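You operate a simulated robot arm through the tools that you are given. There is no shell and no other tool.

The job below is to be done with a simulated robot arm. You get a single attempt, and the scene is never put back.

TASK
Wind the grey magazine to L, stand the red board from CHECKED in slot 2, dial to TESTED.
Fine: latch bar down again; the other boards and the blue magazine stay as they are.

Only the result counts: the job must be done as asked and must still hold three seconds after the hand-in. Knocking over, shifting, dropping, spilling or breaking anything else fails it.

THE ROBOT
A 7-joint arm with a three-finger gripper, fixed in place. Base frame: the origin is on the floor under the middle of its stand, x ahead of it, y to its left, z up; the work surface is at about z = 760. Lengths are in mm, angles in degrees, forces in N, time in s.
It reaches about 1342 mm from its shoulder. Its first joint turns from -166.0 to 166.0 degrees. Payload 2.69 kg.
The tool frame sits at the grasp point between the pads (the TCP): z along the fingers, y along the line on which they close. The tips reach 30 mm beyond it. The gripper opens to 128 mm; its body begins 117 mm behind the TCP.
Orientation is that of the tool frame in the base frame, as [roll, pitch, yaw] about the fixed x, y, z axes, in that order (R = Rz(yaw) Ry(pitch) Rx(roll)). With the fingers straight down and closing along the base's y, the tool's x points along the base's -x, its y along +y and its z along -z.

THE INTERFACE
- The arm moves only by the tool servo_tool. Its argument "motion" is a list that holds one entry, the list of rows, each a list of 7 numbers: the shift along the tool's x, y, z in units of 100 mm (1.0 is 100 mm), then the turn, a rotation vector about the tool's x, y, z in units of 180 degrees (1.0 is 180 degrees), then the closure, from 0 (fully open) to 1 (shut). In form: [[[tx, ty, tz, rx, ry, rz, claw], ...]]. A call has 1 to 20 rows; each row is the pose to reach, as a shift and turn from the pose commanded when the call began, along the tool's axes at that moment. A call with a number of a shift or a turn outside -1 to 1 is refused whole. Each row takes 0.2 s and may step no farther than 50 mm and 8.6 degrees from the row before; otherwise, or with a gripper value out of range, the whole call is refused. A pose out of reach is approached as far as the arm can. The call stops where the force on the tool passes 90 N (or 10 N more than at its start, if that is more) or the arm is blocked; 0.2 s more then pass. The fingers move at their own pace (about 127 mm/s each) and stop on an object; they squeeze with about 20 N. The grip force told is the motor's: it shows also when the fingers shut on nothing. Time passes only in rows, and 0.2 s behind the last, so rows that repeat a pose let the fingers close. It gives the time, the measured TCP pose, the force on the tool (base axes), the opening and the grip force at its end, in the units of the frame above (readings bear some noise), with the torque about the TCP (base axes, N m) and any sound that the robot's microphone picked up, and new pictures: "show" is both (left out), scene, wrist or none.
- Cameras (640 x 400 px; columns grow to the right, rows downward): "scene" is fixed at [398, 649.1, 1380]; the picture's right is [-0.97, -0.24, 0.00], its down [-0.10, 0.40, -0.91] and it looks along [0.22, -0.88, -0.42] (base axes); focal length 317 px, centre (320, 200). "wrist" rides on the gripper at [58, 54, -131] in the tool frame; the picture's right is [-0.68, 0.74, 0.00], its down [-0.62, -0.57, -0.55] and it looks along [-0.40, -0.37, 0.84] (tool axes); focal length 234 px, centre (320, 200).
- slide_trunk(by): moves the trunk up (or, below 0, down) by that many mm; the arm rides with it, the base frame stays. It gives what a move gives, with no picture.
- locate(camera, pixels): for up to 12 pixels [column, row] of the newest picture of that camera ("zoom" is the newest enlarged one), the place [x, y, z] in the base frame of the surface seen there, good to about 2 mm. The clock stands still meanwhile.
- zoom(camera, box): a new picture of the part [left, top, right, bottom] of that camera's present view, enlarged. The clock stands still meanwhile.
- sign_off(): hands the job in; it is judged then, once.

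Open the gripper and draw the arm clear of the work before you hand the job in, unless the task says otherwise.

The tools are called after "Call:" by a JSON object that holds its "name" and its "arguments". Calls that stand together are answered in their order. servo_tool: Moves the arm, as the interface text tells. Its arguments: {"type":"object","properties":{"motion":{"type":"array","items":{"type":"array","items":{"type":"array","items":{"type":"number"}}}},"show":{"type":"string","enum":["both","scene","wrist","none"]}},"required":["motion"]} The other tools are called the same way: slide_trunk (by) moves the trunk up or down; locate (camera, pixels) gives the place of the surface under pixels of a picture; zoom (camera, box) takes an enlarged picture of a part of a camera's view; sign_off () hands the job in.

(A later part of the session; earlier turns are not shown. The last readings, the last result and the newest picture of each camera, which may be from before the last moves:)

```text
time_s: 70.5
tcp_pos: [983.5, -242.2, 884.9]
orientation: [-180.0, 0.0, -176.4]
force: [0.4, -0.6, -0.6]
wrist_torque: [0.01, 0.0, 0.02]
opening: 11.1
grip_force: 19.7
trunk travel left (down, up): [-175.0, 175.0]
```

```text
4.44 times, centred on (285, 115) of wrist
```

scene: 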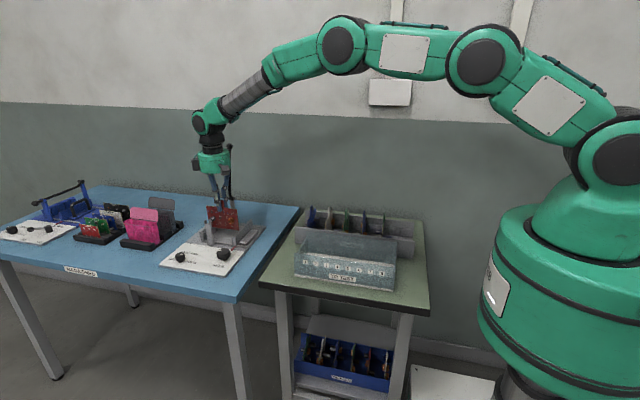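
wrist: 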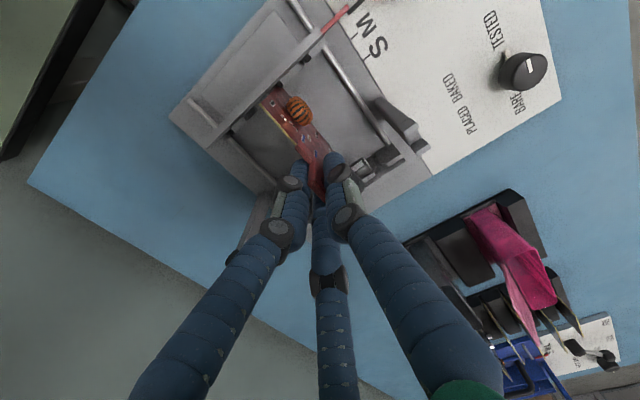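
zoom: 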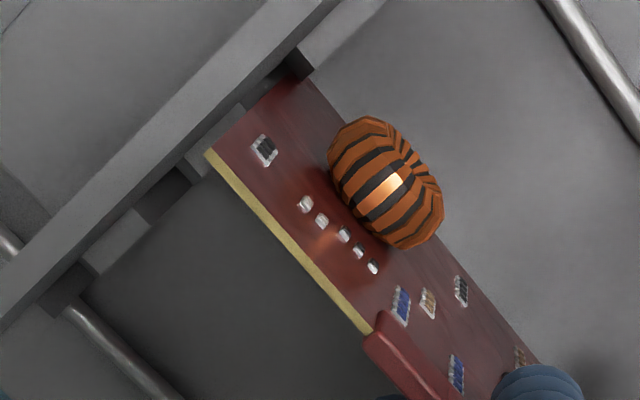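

Still free of force. I lower 8 mm more, then check.

Call:
{"name": "servo_tool", "arguments": {"motion": [[[0, 0, 0.03, 0, 0, 0, 1], [0, 0, 0.06, 0, 0, 0, 1], [0, 0, 0.085, 0, 0, 0, 1], [0, 0, 0.085, 0, 0, 0, 1]]], "show": "wrist"}}

Call:
{"name": "zoom", "arguments": {"camera": "wrist", "box": [240, 70, 330, 160]}}

Call:
{"name": "zoom", "arguments": {"camera": "scene", "box": [205, 195, 250, 245]}}

```text
time_s: 71.5
tcp_pos: [983.3, -243.5, 875.5]
orientation: [-179.9, 0.0, -176.4]
force: [0.3, 0.2, 0.0]
wrist_torque: [0.01, 0.01, 0.03]
opening: 11.2
grip_force: 20.2
trunk travel left (down, up): [-175.0, 175.0]
```

wrist: 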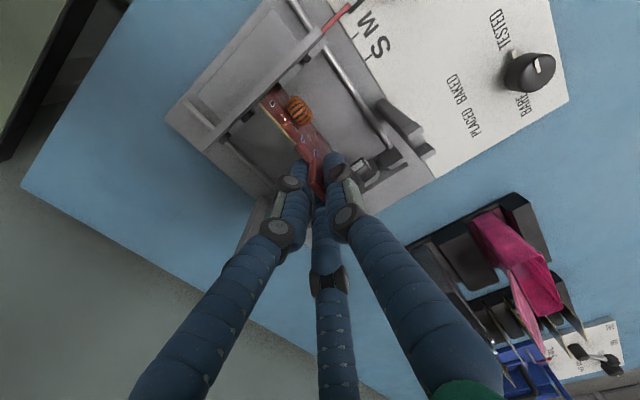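

```text
4.44 times, centred on (285, 115) of wrist
```

zoom: 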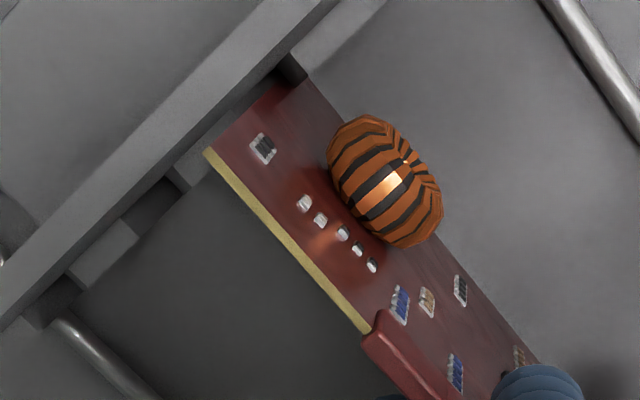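

```text
8.00 times, centred on (228, 220) of scene
```

zoom: 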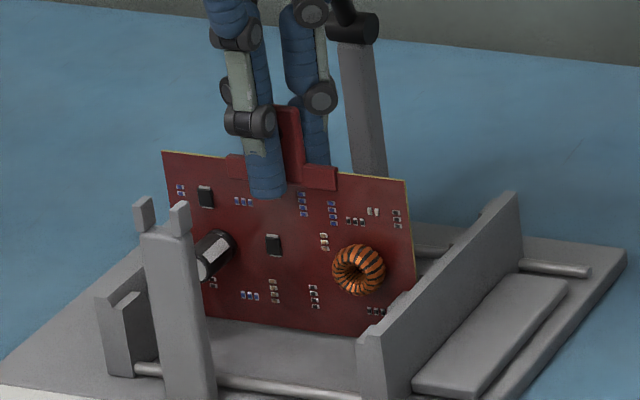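

Call:
{"name": "locate", "arguments": {"camera": "zoom", "pixels": [[300, 322], [345, 330], [250, 317], [350, 337], [290, 335], [164, 156], [406, 185], [230, 158]]}}

```text
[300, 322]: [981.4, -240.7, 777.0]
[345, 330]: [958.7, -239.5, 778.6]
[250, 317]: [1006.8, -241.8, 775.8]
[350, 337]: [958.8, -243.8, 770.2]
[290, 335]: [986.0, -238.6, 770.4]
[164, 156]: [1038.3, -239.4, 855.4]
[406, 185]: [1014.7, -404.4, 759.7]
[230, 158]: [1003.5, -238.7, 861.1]
```

The board's bottom is ~4 mm above the floor. I lower gently until contact shows.

Call:
{"name": "servo_tool", "arguments": {"motion": [[[0, 0, 0.015, 0, 0, 0, 1], [0, 0, 0.03, 0, 0, 0, 1], [0, 0, 0.04, 0, 0, 0, 1], [0, 0, 0.04, 0, 0, 0, 1]]], "show": "none"}}

```text
time_s: 72.5
tcp_pos: [983.9, -243.6, 874.8]
orientation: [180.0, 0.0, -176.4]
force: [-0.4, 1.5, 2.3]
wrist_torque: [0.07, 0.0, 0.01]
opening: 11.0
grip_force: 20.2
trunk travel left (down, up): [-175.0, 175.0]
```

Call:
{"name": "servo_tool", "arguments": {"motion": [[[0, 0, 0, 0, 0, 0, 1], [0, 0, 0, 0, 0, 0, 1]]], "show": "wrist"}}

Call:
{"name": "zoom", "arguments": {"camera": "scene", "box": [205, 195, 250, 245]}}

Call:
{"name": "locate", "arguments": {"camera": "zoom", "pixels": [[300, 325], [345, 333], [250, 320], [230, 325], [270, 335], [164, 158], [300, 335], [320, 340]]}}

```text
time_s: 73.1
tcp_pos: [983.8, -242.7, 873.6]
orientation: [-180.0, 0.0, -176.5]
force: [1.6, 0.0, 3.0]
wrist_torque: [0.03, -0.09, -0.02]
opening: 11.1
grip_force: 19.9
trunk travel left (down, up): [-175.0, 175.0]
```

wrist: 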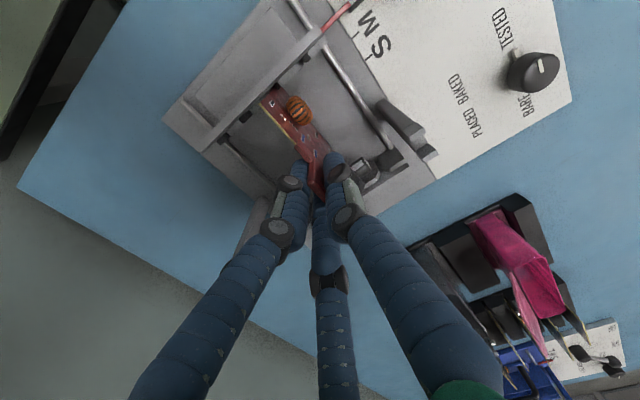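

```text
8.00 times, centred on (228, 220) of scene
```

zoom: 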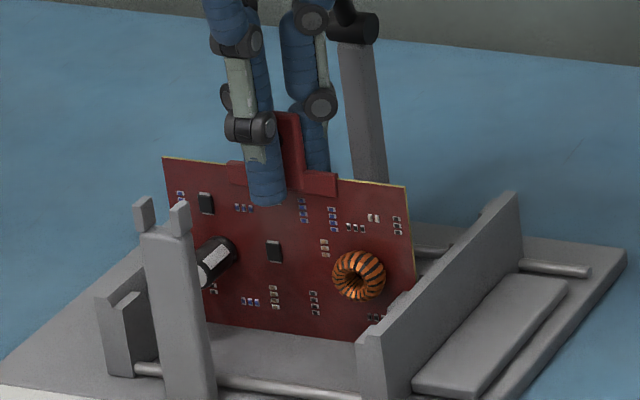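

```text
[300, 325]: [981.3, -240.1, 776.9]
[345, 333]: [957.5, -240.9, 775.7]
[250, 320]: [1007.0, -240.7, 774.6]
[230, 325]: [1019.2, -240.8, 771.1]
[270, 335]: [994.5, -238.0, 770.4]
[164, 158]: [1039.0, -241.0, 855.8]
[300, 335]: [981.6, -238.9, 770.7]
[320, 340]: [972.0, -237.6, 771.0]
```

The board rests on the floor (3 N). I release by opening to ~50 mm and then lift straight up.

Call:
{"name": "servo_tool", "arguments": {"motion": [[[0, 0, 0, 0, 0, 0, 0.85], [0, 0, 0, 0, 0, 0, 0.7], [0, 0, 0, 0, 0, 0, 0.6], [0, 0, 0, 0, 0, 0, 0.6]]], "show": "both"}}

Call:
{"name": "zoom", "arguments": {"camera": "scene", "box": [205, 185, 250, 245]}}

Call:
{"name": "zoom", "arguments": {"camera": "wrist", "box": [230, 60, 410, 220]}}

```text
time_s: 74.1
tcp_pos: [983.4, -242.4, 873.3]
orientation: [179.9, 0.0, -176.4]
force: [-0.6, 0.2, -0.7]
wrist_torque: [0.02, 0.02, -0.02]
opening: 51.0
grip_force: 0.1
trunk travel left (down, up): [-175.0, 175.0]
```

scene: 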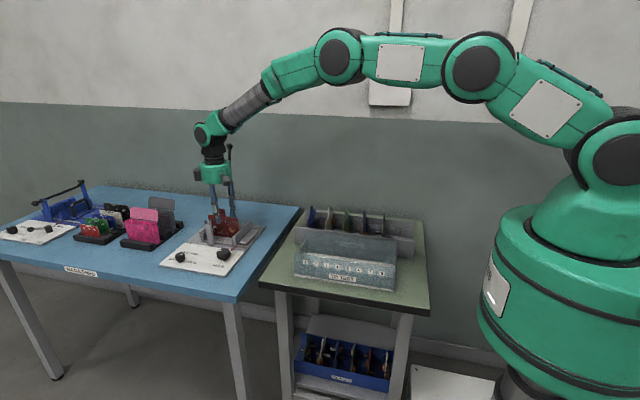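
wrist: 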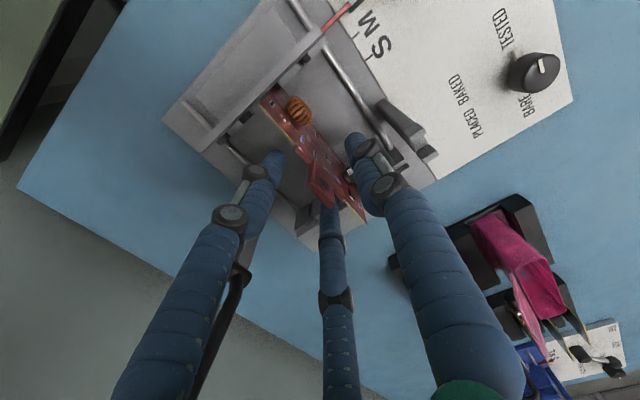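

```text
6.67 times, centred on (228, 215) of scene
```

zoom: 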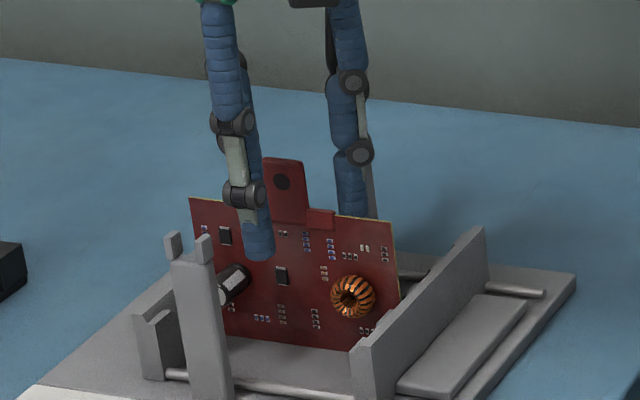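

```text
2.50 times, centred on (320, 140) of wrist
```

zoom: 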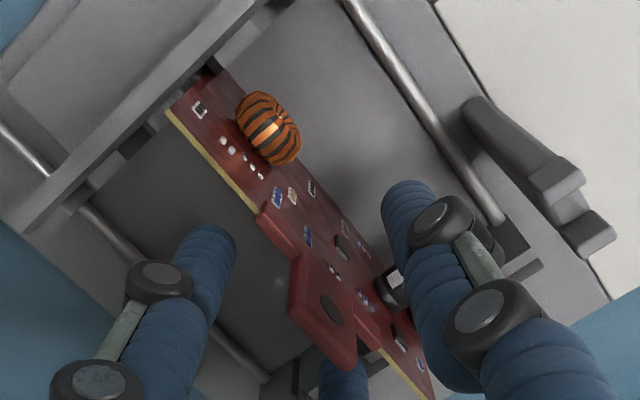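

The red board stands free in slot 2. I lift the hand straight up and look again.

Call:
{"name": "servo_tool", "arguments": {"motion": [[[0, 0, -0.2, 0, 0, 0, 0.6], [0, 0, -0.5, 0, 0, 0, 0.6], [0, 0, -0.8, 0, 0, 0, 0.6], [0, 0, -1.0, 0, 0, 0, 0.6], [0, 0, -1.0, 0, 0, 0, 0.6]]], "show": "both"}}

Call:
{"name": "zoom", "arguments": {"camera": "scene", "box": [195, 140, 265, 250]}}

Call:
{"name": "zoom", "arguments": {"camera": "wrist", "box": [230, 60, 410, 220]}}

```text
time_s: 75.3
tcp_pos: [983.1, -242.2, 972.7]
orientation: [180.0, -0.1, -176.4]
force: [-0.1, 0.2, 1.0]
wrist_torque: [0.01, -0.04, 0.02]
opening: 51.5
grip_force: 0.1
trunk travel left (down, up): [-175.0, 175.0]
```

scene: 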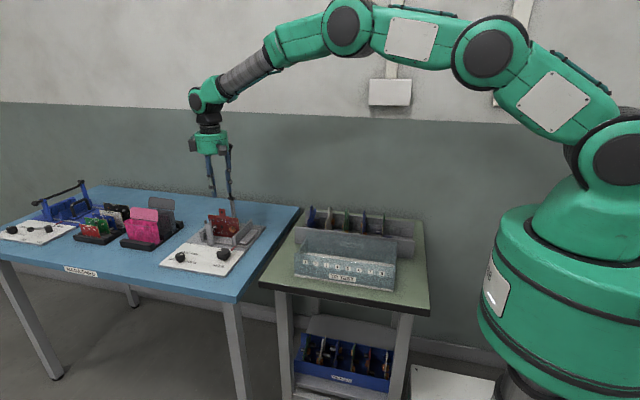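
wrist: 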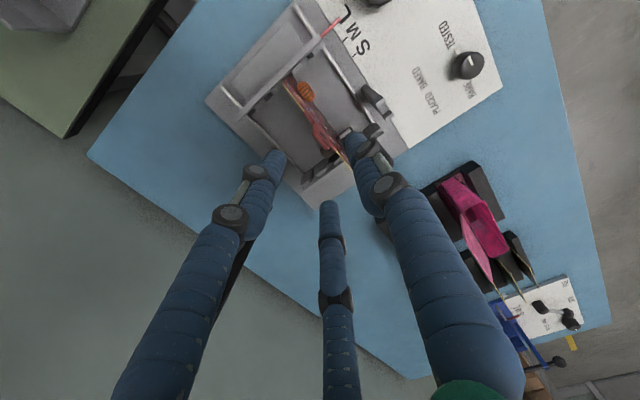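

```text
3.64 times, centred on (230, 195) of scene
```

zoom: 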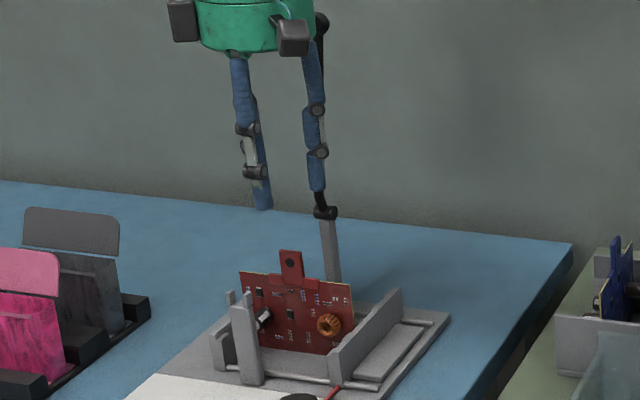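

```text
2.50 times, centred on (320, 140) of wrist
```

zoom: 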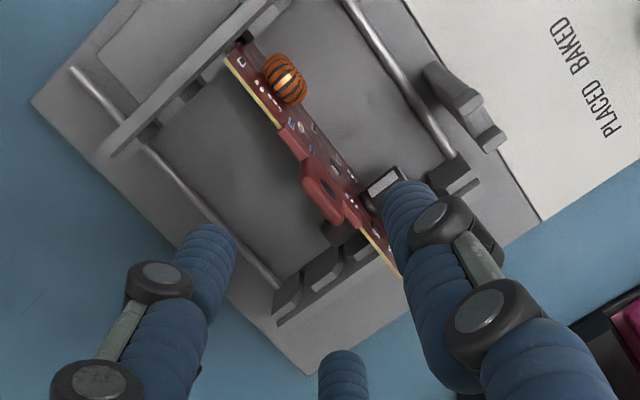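

The board stands upright between the walls. I check its tab location against the latch bar's path, using locate.

Call:
{"name": "zoom", "arguments": {"camera": "scene", "box": [205, 185, 250, 245]}}

Call:
{"name": "locate", "arguments": {"camera": "zoom", "pixels": [[266, 165], [300, 165], [283, 160], [275, 210], [305, 215], [330, 215], [240, 205], [195, 205], [392, 230], [282, 195], [350, 340], [240, 325]]}}

```text
6.67 times, centred on (228, 215) of scene
```

zoom: 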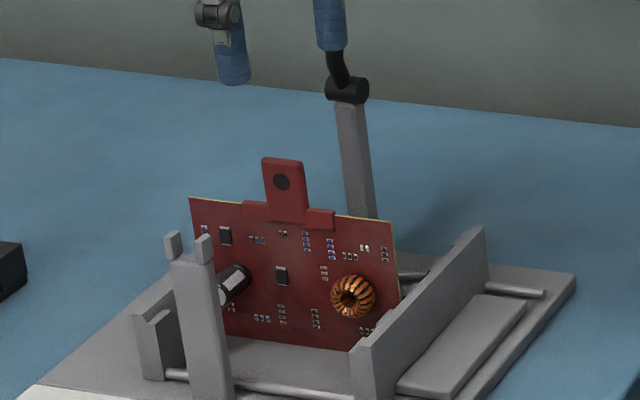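

```text
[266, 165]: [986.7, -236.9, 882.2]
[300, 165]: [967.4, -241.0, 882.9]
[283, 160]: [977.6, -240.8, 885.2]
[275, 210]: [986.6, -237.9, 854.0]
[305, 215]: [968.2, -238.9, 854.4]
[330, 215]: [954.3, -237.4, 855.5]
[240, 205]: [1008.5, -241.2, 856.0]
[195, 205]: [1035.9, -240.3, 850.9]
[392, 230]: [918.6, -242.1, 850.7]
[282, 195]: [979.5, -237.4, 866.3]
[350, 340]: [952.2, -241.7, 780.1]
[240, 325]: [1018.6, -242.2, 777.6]
```

Tab spans x≈966–988, clear of the bar's line at x≈1000. Now for lowering the bar I raise the trunk by 150 for better reach at the ball (which stands at ≈(1000,−376,1072)).

Call:
{"name": "slide_trunk", "arguments": {"by": 150}}

```text
time_s: 77.1
tcp_pos: [982.8, -242.5, 1122.3]
orientation: [180.0, 0.0, -176.4]
force: [-0.1, -0.4, 0.2]
wrist_torque: [-0.02, 0.0, -0.02]
opening: 51.2
grip_force: 0.0
trunk travel left (down, up): [-325.0, 25.0]
```

Call:
{"name": "servo_tool", "arguments": {"motion": [[[0, 0, -0.2, 0, 0, 0.01, 0.45], [0, 0, -0.35, 0, 0, 0.02, 0.45], [-0.03, -0.3, -0.35, 0, 0, 0.02, 0.45], [-0.062, -0.605, -0.35, 0, 0, 0.02, 0.45], [-0.062, -0.605, -0.35, 0, 0, 0.02, 0.45]]], "show": "both"}}

```text
time_s: 78.3
tcp_pos: [992.1, -302.0, 1159.2]
orientation: [-180.0, 0.0, -180.0]
force: [-0.3, 0.9, 0.7]
wrist_torque: [0.01, -0.01, 0.01]
opening: 70.3
grip_force: 0.2
trunk travel left (down, up): [-325.0, 25.0]
```

scene: 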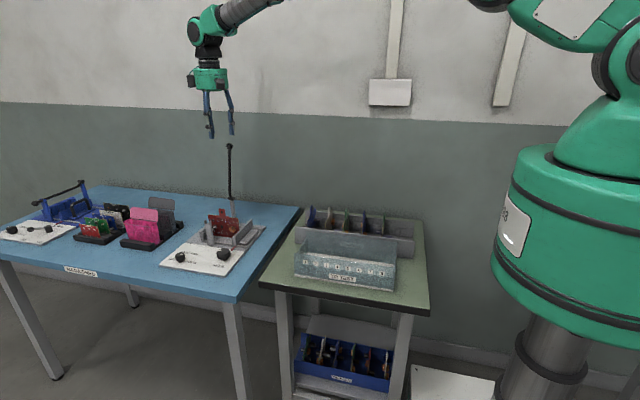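
wrist: 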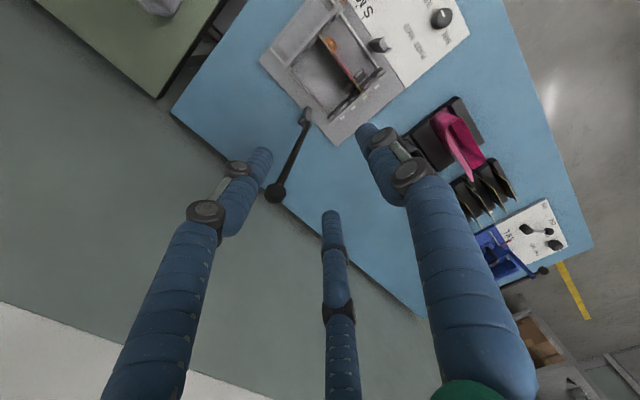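

The view shows the ball at (276,192) and the board in the magazine. I zoom on both to check the slot and the ball.

Call:
{"name": "zoom", "arguments": {"camera": "wrist", "box": [300, 20, 410, 130]}}

Call:
{"name": "zoom", "arguments": {"camera": "wrist", "box": [240, 100, 330, 210]}}

Call:
{"name": "locate", "arguments": {"camera": "zoom", "pixels": [[293, 335], [285, 325], [302, 345], [330, 250], [370, 160], [390, 70]]}}

```text
3.64 times, centred on (355, 75) of wrist
```

zoom: 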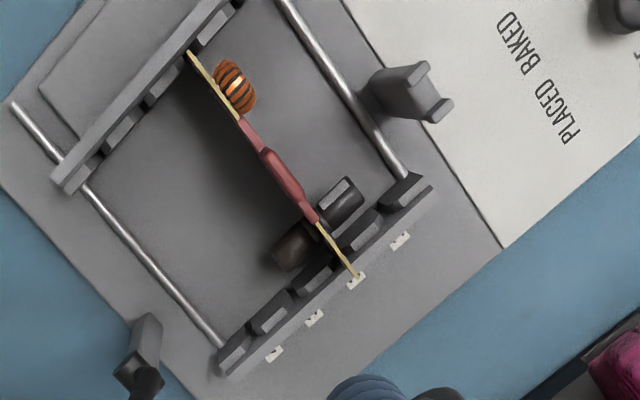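

```text
3.64 times, centred on (285, 155) of wrist
```

zoom: 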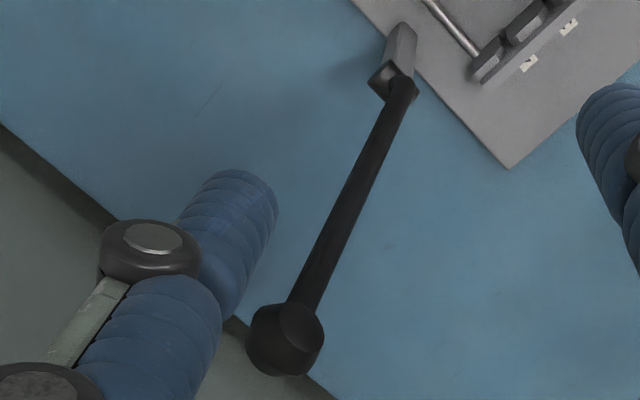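

```text
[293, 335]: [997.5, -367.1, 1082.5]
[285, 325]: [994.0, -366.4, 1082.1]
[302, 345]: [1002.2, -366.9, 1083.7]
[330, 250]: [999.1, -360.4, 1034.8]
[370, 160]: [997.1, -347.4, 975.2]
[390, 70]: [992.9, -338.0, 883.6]
```

The board is in slot 2 (second label from the front) in both grooves. Ball centre ≈ (1000.4, −372.5, 1073). I move over it and start descending.

Call:
{"name": "servo_tool", "arguments": {"motion": [[[-0.04, -0.35, 0, 0, 0, 0, 0.45], [-0.083, -0.7, 0, 0, 0, 0, 0.45], [-0.083, -0.7, 0.25, 0, 0, 0, 0.45], [-0.083, -0.7, 0.4, 0, 0, 0, 0.45], [-0.083, -0.7, 0.4, 0, 0, 0, 0.45]]], "show": "both"}}

Call:
{"name": "zoom", "arguments": {"camera": "wrist", "box": [230, 80, 410, 240]}}

```text
time_s: 79.5
tcp_pos: [1000.6, -372.7, 1118.6]
orientation: [180.0, -0.1, -179.9]
force: [-0.4, 0.6, -0.8]
wrist_torque: [0.02, 0.0, 0.01]
opening: 70.2
grip_force: 0.0
trunk travel left (down, up): [-325.0, 25.0]
```

scene: 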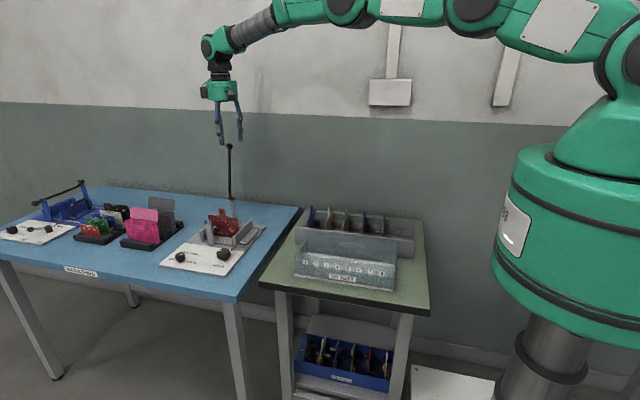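
wrist: 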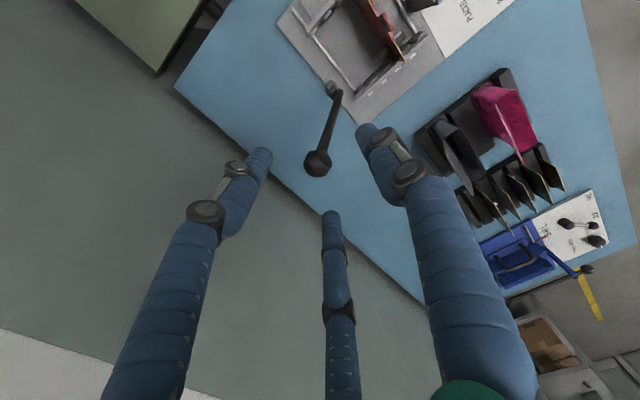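

```text
2.50 times, centred on (320, 160) of wrist
```

zoom: 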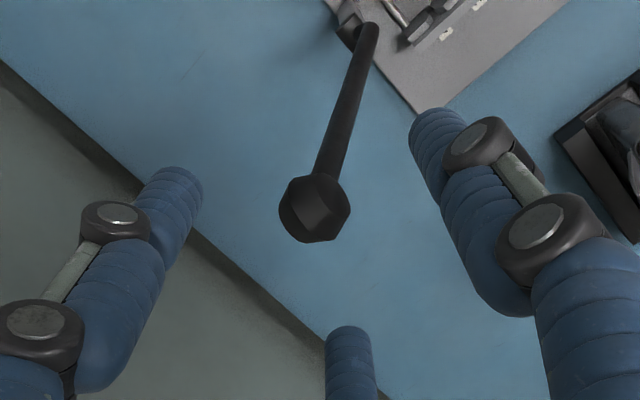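

Perfectly centred. I descend 45 mm around the ball and close.

Call:
{"name": "servo_tool", "arguments": {"motion": [[[0, 0, 0.15, 0, 0, 0, 0.45], [0, 0, 0.3, 0, 0, 0, 0.45], [0, 0, 0.45, 0, 0, 0, 0.45], [0, 0, 0.45, 0, 0, 0, 0.7], [0, 0, 0.45, 0, 0, 0, 1], [0, 0, 0.45, 0, 0, 0, 1], [0, 0, 0.45, 0, 0, 0, 1]]], "show": "both"}}

Call:
{"name": "zoom", "arguments": {"camera": "scene", "box": [180, 80, 280, 240]}}

```text
time_s: 81.1
tcp_pos: [1000.0, -371.8, 1073.4]
orientation: [180.0, 0.0, -180.0]
force: [-12.2, 2.5, 2.6]
wrist_torque: [0.46, 0.1, 0.06]
opening: 21.5
grip_force: 44.6
trunk travel left (down, up): [-325.0, 25.0]
```

scene: 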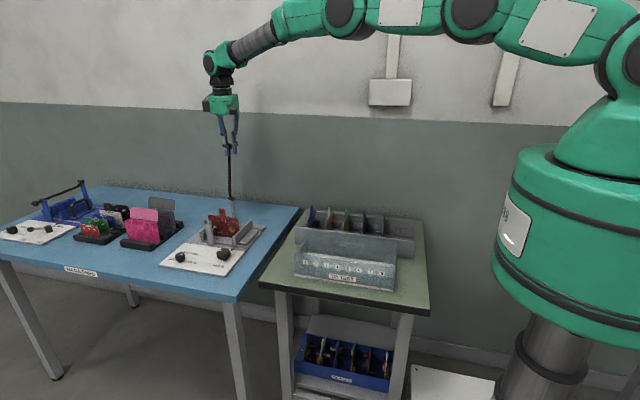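
wrist: 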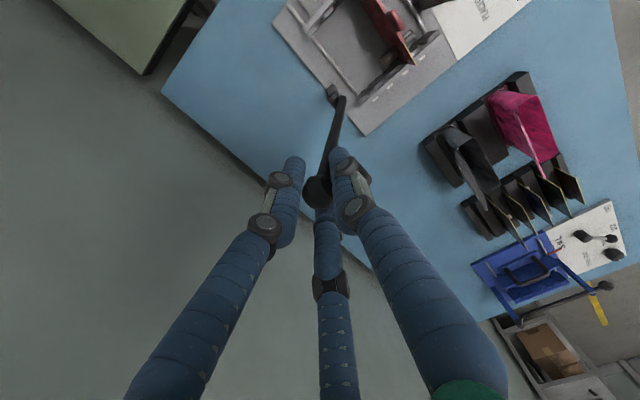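

```text
2.50 times, centred on (230, 160) of scene
```

zoom: 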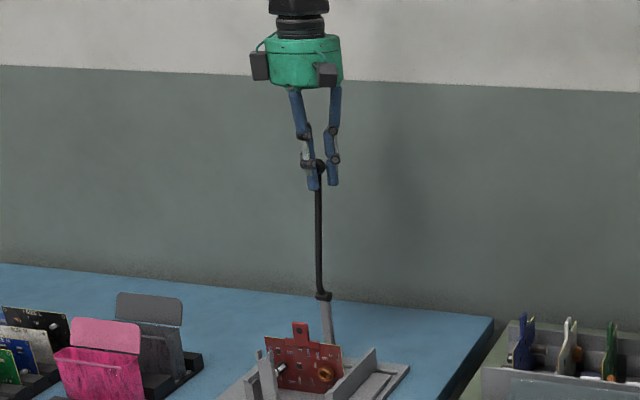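

Gripped (opening 21.5). I bring the bar forward along the arc, first to ~80°, checking force.

Call:
{"name": "servo_tool", "arguments": {"motion": [[[0, 0.12, -0.014, 0, 0, 0, 1], [0, 0.293, -0.022, 0, 0, 0, 1], [0, 0.465, -0.014, 0, 0, 0, 1], [0, 0.636, 0.008, 0, 0, 0, 1]]], "show": "scene"}}

```text
time_s: 82.1
tcp_pos: [999.6, -307.2, 1069.7]
orientation: [179.8, -0.2, 179.9]
force: [-11.7, -2.4, -12.0]
wrist_torque: [-0.14, 0.36, 0.09]
opening: 21.8
grip_force: 45.5
trunk travel left (down, up): [-325.0, 25.0]
```

scene: 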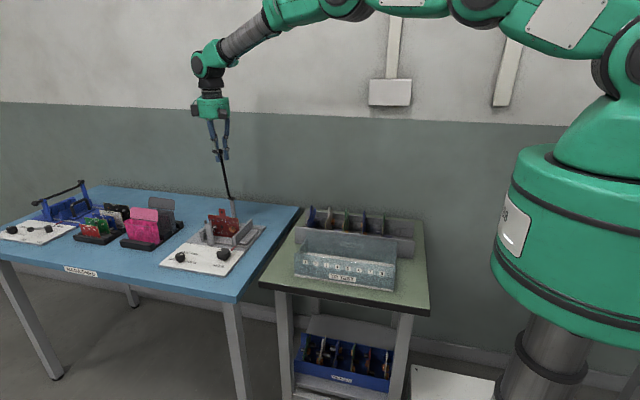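

Bar follows with low forces. Continue down the arc to ~50°.

Call:
{"name": "servo_tool", "arguments": {"motion": [[[0.005, 0.169, 0.044, 0, 0, 0, 1], [0.005, 0.333, 0.096, 0, 0, 0, 1], [0.005, 0.493, 0.162, 0, 0, 0, 1], [0.005, 0.646, 0.242, 0, 0, 0, 1], [0.005, 0.792, 0.335, 0, 0, 0, 1], [0.005, 0.929, 0.44, 0, 0, 0, 1]]], "show": "scene"}}

```text
time_s: 83.5
tcp_pos: [1001.0, -217.3, 1027.7]
orientation: [180.0, 0.0, -180.0]
force: [-14.4, -7.9, -7.5]
wrist_torque: [-0.44, 0.34, 0.01]
opening: 22.0
grip_force: 45.0
trunk travel left (down, up): [-325.0, 25.0]
```

scene: 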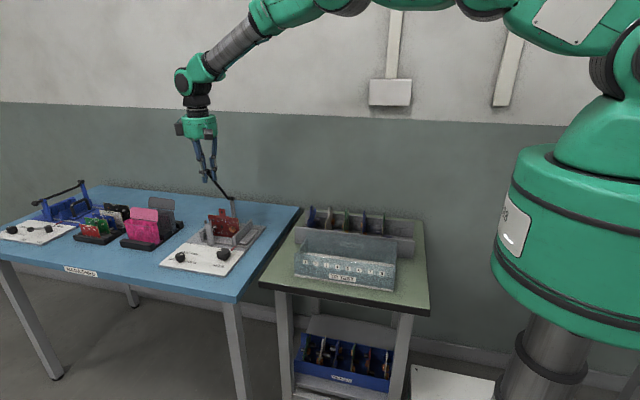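

Continue down to ~20°.

Call:
{"name": "servo_tool", "arguments": {"motion": [[[0, 0.127, 0.117, 0, 0, 0, 1], [0, 0.244, 0.244, 0, 0, 0, 1], [0, 0.349, 0.381, 0, 0, 0, 1], [0, 0.442, 0.527, 0, 0, 0, 1], [0, 0.522, 0.68, 0, 0, 0, 1], [0, 0.588, 0.84, 0, 0, 0, 1]]], "show": "both"}}

Call:
{"name": "zoom", "arguments": {"camera": "scene", "box": [170, 150, 270, 260]}}

```text
time_s: 84.9
tcp_pos: [999.7, -157.6, 943.5]
orientation: [179.8, -0.1, 179.9]
force: [-13.2, -18.2, -7.0]
wrist_torque: [-0.07, 0.44, 0.06]
opening: 21.6
grip_force: 44.9
trunk travel left (down, up): [-325.0, 25.0]
```

scene: 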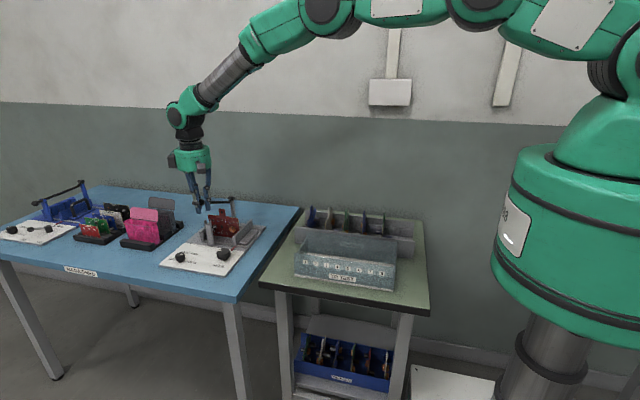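
wrist: 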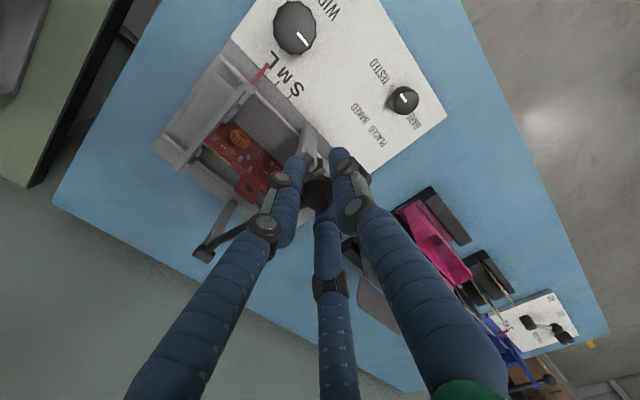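

```text
3.64 times, centred on (220, 205) of scene
```

zoom: 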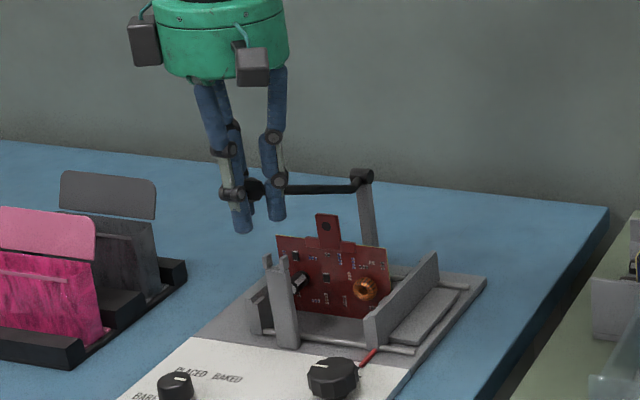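

Before going lower I check the fork post's front face location, to be sure the rear fingers will clear it.

Call:
{"name": "zoom", "arguments": {"camera": "scene", "box": [200, 205, 240, 255]}}

Call:
{"name": "locate", "arguments": {"camera": "zoom", "pixels": [[260, 130], [290, 200], [300, 300], [235, 110], [290, 120], [280, 125], [262, 145], [310, 320], [270, 320], [240, 125]]}}

```text
8.00 times, centred on (220, 230) of scene
```

zoom: 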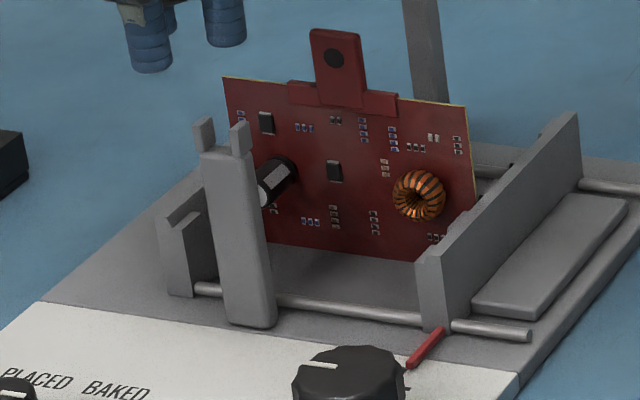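

```text
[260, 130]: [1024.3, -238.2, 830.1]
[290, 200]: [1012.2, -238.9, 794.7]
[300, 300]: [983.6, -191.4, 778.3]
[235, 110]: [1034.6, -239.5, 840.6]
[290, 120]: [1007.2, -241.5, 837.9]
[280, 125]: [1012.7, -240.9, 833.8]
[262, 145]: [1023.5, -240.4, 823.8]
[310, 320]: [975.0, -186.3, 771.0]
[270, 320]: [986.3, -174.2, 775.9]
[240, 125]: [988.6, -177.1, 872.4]
```

Call:
{"name": "locate", "arguments": {"camera": "zoom", "pixels": [[240, 140], [204, 130], [225, 170], [235, 250], [245, 310], [212, 170], [248, 165], [222, 155], [240, 150], [200, 148]]}}

```text
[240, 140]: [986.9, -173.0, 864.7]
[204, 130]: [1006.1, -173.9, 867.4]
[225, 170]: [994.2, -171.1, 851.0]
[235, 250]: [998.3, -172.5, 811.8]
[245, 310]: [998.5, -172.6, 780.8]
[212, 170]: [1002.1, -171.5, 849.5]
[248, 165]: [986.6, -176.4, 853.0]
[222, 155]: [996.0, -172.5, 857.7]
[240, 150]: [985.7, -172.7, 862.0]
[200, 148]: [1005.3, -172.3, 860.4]
```

The post's front face is at y≈−172, so the fingers clear it by ~8 mm. I bring the bar down the rest of the way.

Call:
{"name": "servo_tool", "arguments": {"motion": [[[0.005, 0.044, 0.165, 0, 0, 0, 1], [0.005, 0.081, 0.333, 0, 0, 0, 1], [0.005, 0.104, 0.505, 0, 0, 0, 1], [0.005, 0.111, 0.6, 0, 0, 0, 1], [0.005, 0.111, 0.677, 0, 0, 0, 1]]], "show": "both"}}

Call:
{"name": "zoom", "arguments": {"camera": "scene", "box": [170, 170, 260, 260]}}

```text
time_s: 86.1
tcp_pos: [999.7, -147.0, 875.8]
orientation: [-180.0, 0.1, -180.0]
force: [-13.6, -11.9, 0.0]
wrist_torque: [-0.2, -0.13, -0.02]
opening: 23.0
grip_force: 45.0
trunk travel left (down, up): [-325.0, 25.0]
```

scene: 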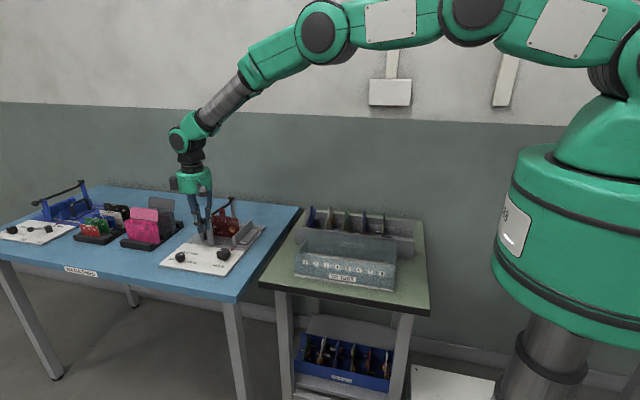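
wrist: 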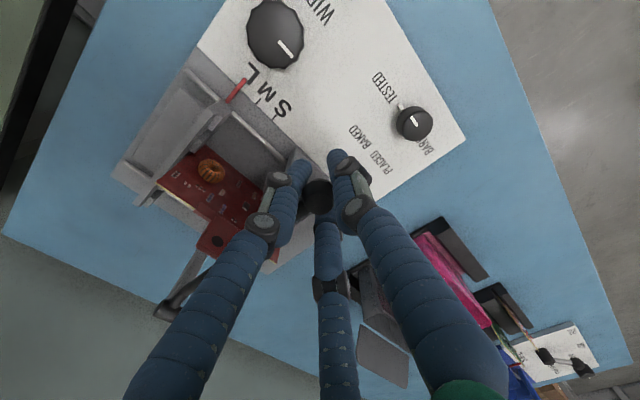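

```text
4.44 times, centred on (215, 215) of scene
```

zoom: 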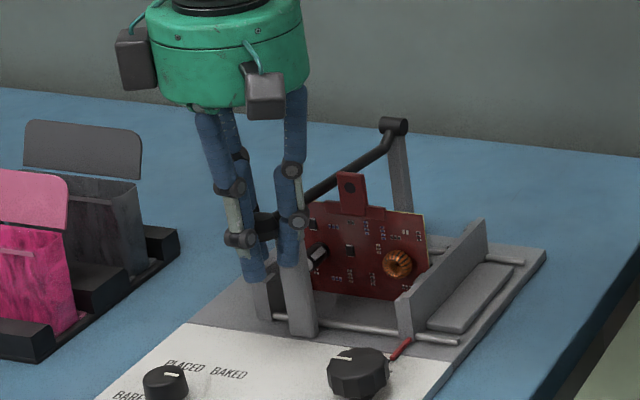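

Nearly down. I lower the last ~14 mm gently until the bar seats in the fork.

Call:
{"name": "servo_tool", "arguments": {"motion": [[[0, 0, 0.04, 0, 0, 0, 1], [0, -0.002, 0.08, 0, 0, 0, 1], [0, -0.004, 0.12, 0, 0, 0, 1], [0, -0.005, 0.145, 0, 0, 0, 1]]], "show": "none"}}

```text
time_s: 87.1
tcp_pos: [1000.4, -146.9, 861.2]
orientation: [-180.0, 0.0, 179.9]
force: [-5.9, -4.6, 1.1]
wrist_torque: [-0.21, -0.1, 0.01]
opening: 24.6
grip_force: 44.3
trunk travel left (down, up): [-325.0, 25.0]
```

Call:
{"name": "servo_tool", "arguments": {"motion": [[[0, 0, 0.02, 0, 0, 0, 1], [0, 0, 0.04, 0, 0, 0, 1], [0, 0, 0.04, 0, 0, 0, 1]]], "show": "both"}}

Call:
{"name": "zoom", "arguments": {"camera": "scene", "box": [190, 190, 245, 250]}}

Call:
{"name": "zoom", "arguments": {"camera": "wrist", "box": [240, 120, 400, 260]}}

```text
time_s: 87.9
tcp_pos: [1000.5, -146.8, 858.4]
orientation: [180.0, 0.0, 180.0]
force: [-6.1, -0.3, 1.1]
wrist_torque: [-0.21, -0.11, 0.03]
opening: 24.3
grip_force: 44.4
trunk travel left (down, up): [-325.0, 25.0]
```

scene: 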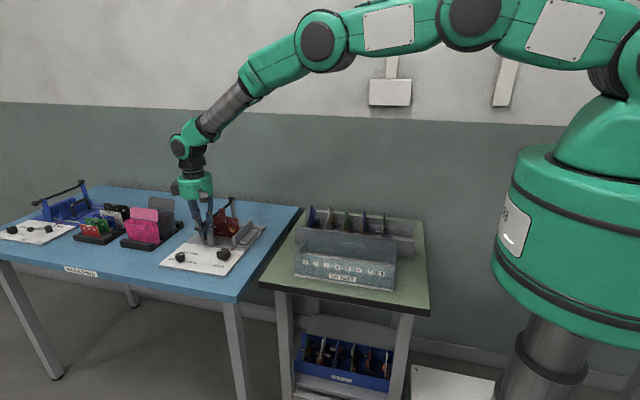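
wrist: 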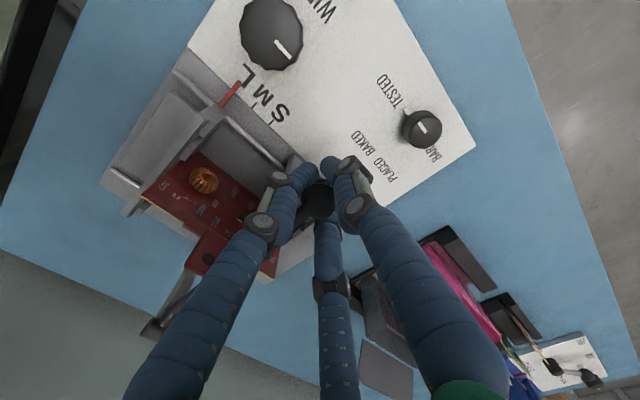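

```text
6.67 times, centred on (218, 220) of scene
```

zoom: 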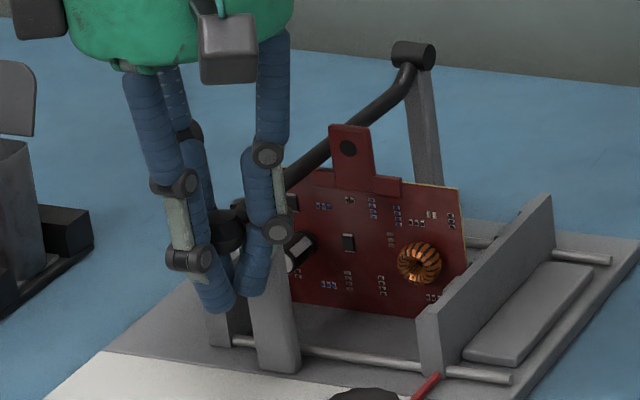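

```text
2.86 times, centred on (320, 190) of wrist
```

zoom: 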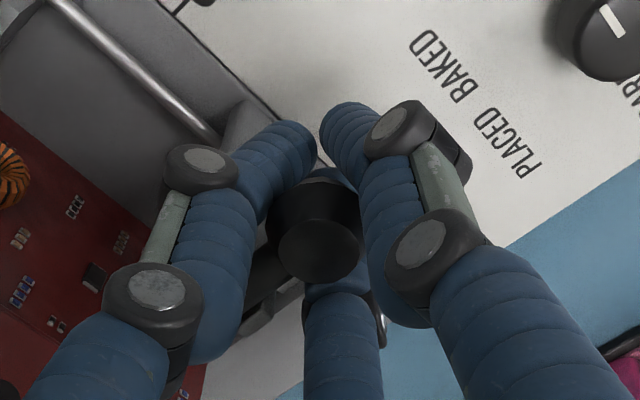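

Call:
{"name": "zoom", "arguments": {"camera": "scene", "box": [190, 190, 245, 250]}}

Call:
{"name": "locate", "arguments": {"camera": "zoom", "pixels": [[385, 105], [315, 155], [300, 172], [229, 225], [225, 235], [360, 125], [240, 205], [412, 55]]}}

```text
6.67 times, centred on (218, 220) of scene
```

zoom: 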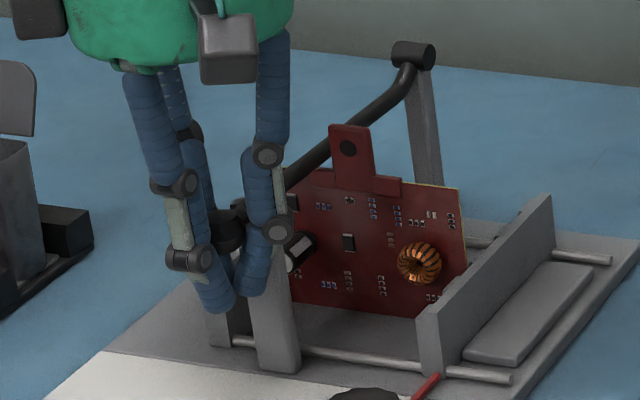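

```text
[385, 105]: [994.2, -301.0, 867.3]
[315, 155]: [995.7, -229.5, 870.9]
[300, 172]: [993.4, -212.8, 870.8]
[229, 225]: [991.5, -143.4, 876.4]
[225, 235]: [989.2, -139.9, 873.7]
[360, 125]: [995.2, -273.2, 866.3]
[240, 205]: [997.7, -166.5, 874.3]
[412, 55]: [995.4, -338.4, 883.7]
```

I release the ball (opening to ~50 mm) and lift, to see how the bar rests.

Call:
{"name": "servo_tool", "arguments": {"motion": [[[0, 0.02, 0, 0, 0, 0, 0.8], [0, 0.04, 0, 0, 0, 0, 0.6], [0, 0.04, 0, 0, 0, 0, 0.55], [0, 0.04, -0.25, 0, 0, 0, 0.55], [0, 0.04, -0.6, 0, 0, 0, 0.55], [0, 0.04, -0.9, 0, 0, 0, 0.55], [0, 0.04, -1.0, 0, 0, 0, 0.55]]], "show": "both"}}

Call:
{"name": "zoom", "arguments": {"camera": "scene", "box": [160, 190, 270, 280]}}

Call:
{"name": "zoom", "arguments": {"camera": "wrist", "box": [220, 90, 400, 250]}}

```text
time_s: 89.5
tcp_pos: [999.3, -143.5, 957.8]
orientation: [-179.9, 0.0, 180.0]
force: [0.5, -0.5, -0.5]
wrist_torque: [-0.01, 0.0, 0.01]
opening: 57.7
grip_force: 0.1
trunk travel left (down, up): [-325.0, 25.0]
```

scene: 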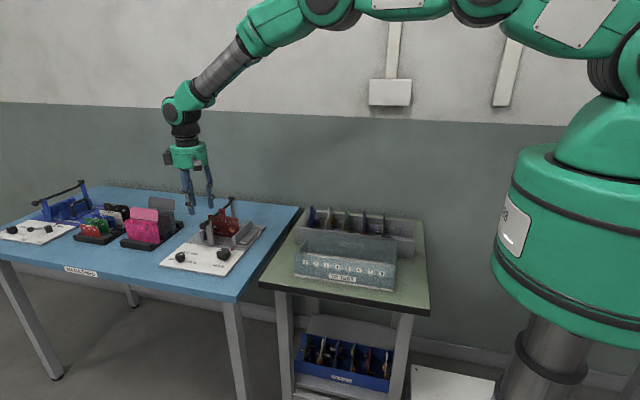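
wrist: 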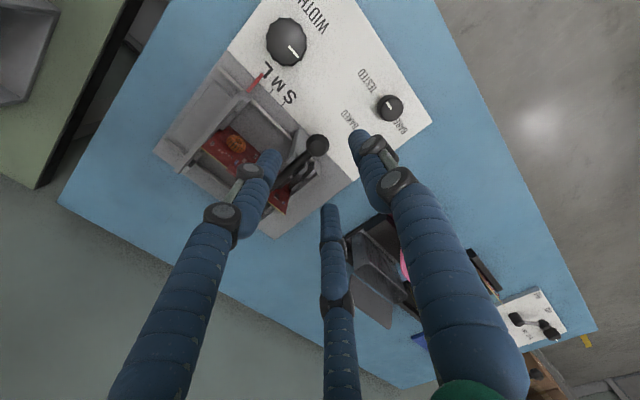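

```text
4.44 times, centred on (215, 235) of scene
```

zoom: 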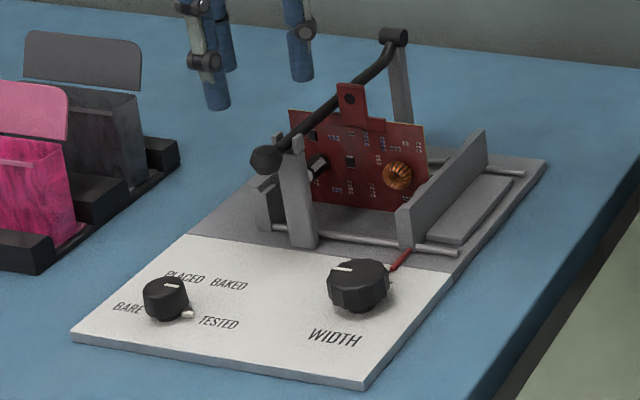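

```text
2.50 times, centred on (310, 170) of wrist
```

zoom: 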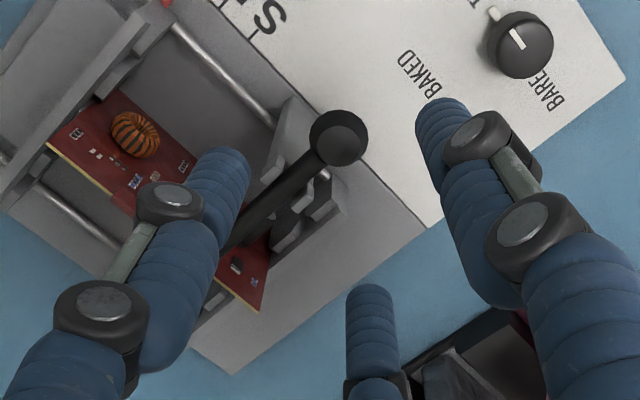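

The ball is at (266,160), the same as at the start (265,160): the bar is down. I raise the arm clear and then check everything.

Call:
{"name": "servo_tool", "arguments": {"motion": [[[0, 0, -0.4, 0, 0, 0, 0.4], [0, 0, -0.8, 0, 0, 0, 0.2], [0.2, 0, -1.0, 0, 0, 0, 0], [0.6, 0, -1.0, 0, 0, 0, 0], [1.0, 0.2, -1.0, 0, 0, 0, 0]]], "show": "none"}}

Call:
{"name": "servo_tool", "arguments": {"motion": [[[0.4, 0.2, -0.1, 0, 0, 0, 0], [0.8, 0.4, -0.2, 0, 0, 0, 0], [1.0, 0.6, -0.3, 0, 0, 0, 0], [1.0, 0.6, -0.3, 0, 0, 0, 0]]], "show": "both"}}

```text
time_s: 90.7
tcp_pos: [900.5, -124.5, 1058.2]
orientation: [180.0, 0.1, -180.0]
force: [0.8, -1.2, 0.2]
wrist_torque: [0.01, 0.02, -0.02]
opening: 128.0
grip_force: 0.1
trunk travel left (down, up): [-325.0, 25.0]
```

```text
time_s: 91.7
tcp_pos: [800.4, -62.2, 1086.6]
orientation: [-180.0, 0.0, -180.0]
force: [0.2, 0.3, 0.3]
wrist_torque: [-0.02, 0.0, -0.01]
opening: 128.1
grip_force: 0.1
trunk travel left (down, up): [-325.0, 25.0]
```

scene: 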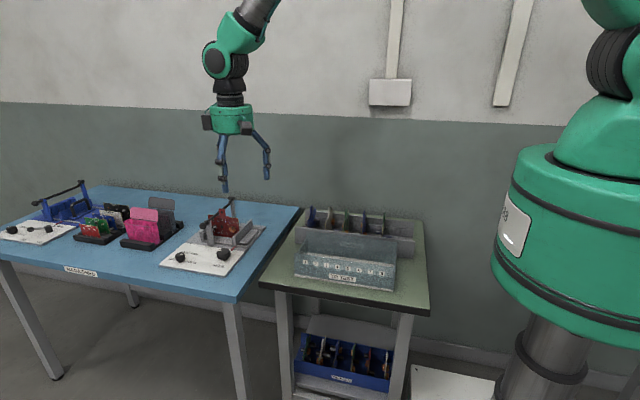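
wrist: 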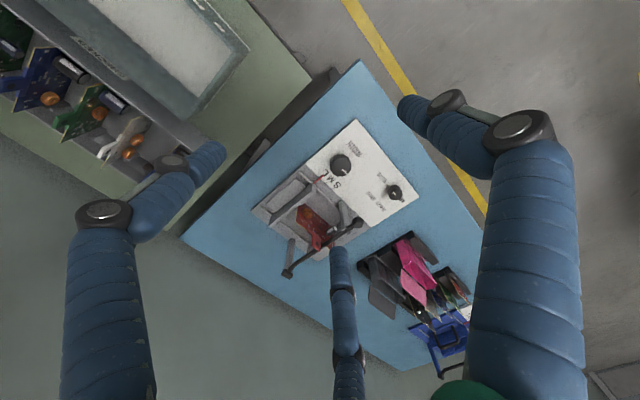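

I verify the magazine, dial, pointer, and other objects with zooms.

Call:
{"name": "zoom", "arguments": {"camera": "wrist", "box": [240, 110, 430, 280]}}

Call:
{"name": "zoom", "arguments": {"camera": "wrist", "box": [295, 130, 365, 200]}}

Call:
{"name": "zoom", "arguments": {"camera": "scene", "box": [280, 190, 430, 300]}}

Call:
{"name": "zoom", "arguments": {"camera": "scene", "box": [0, 170, 190, 290]}}

Call:
{"name": "zoom", "arguments": {"camera": "scene", "box": [160, 190, 270, 280]}}

```text
2.35 times, centred on (335, 195) of wrist
```

zoom: 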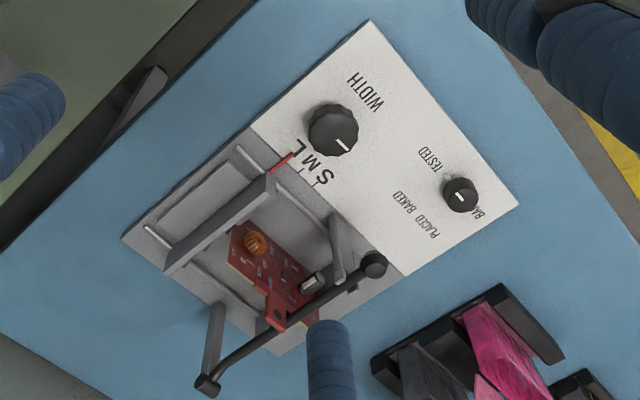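

```text
5.71 times, centred on (330, 165) of wrist
```

zoom: 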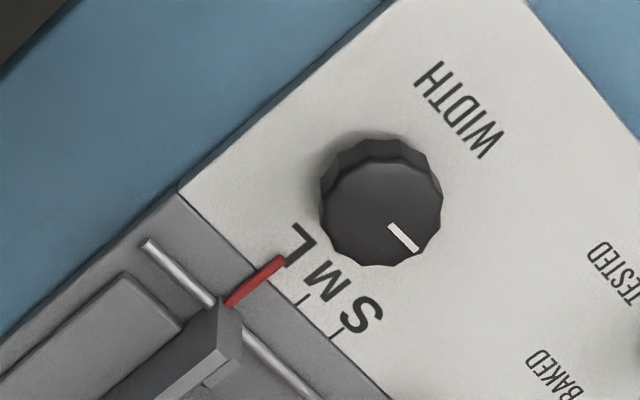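

```text
3.64 times, centred on (355, 245) of scene
```

zoom: 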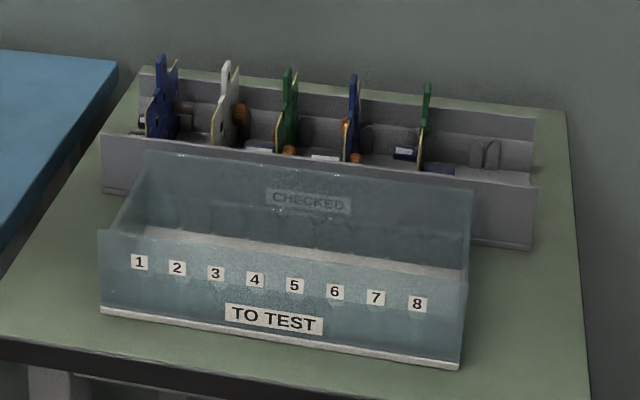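

```text
3.33 times, centred on (95, 230) of scene
```

zoom: 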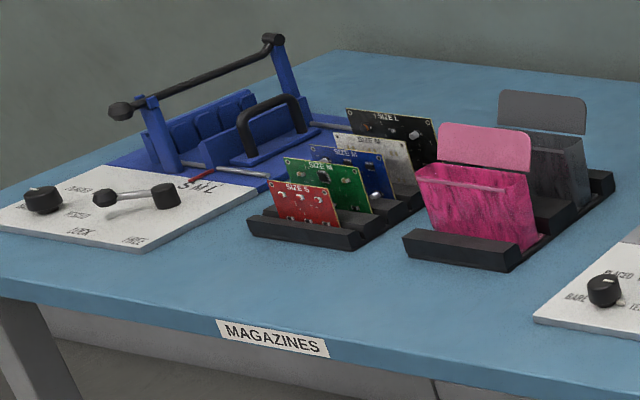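

```text
4.44 times, centred on (215, 235) of scene
```

zoom: 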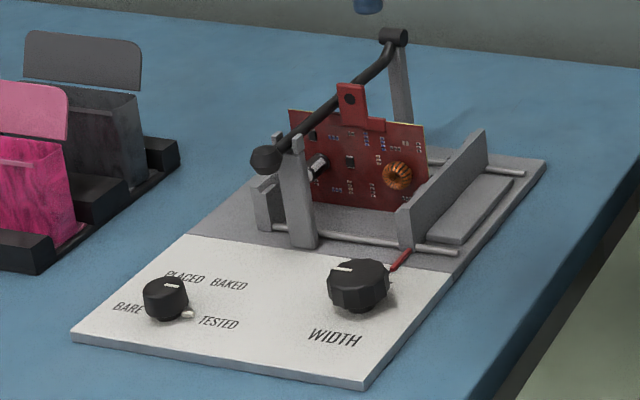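

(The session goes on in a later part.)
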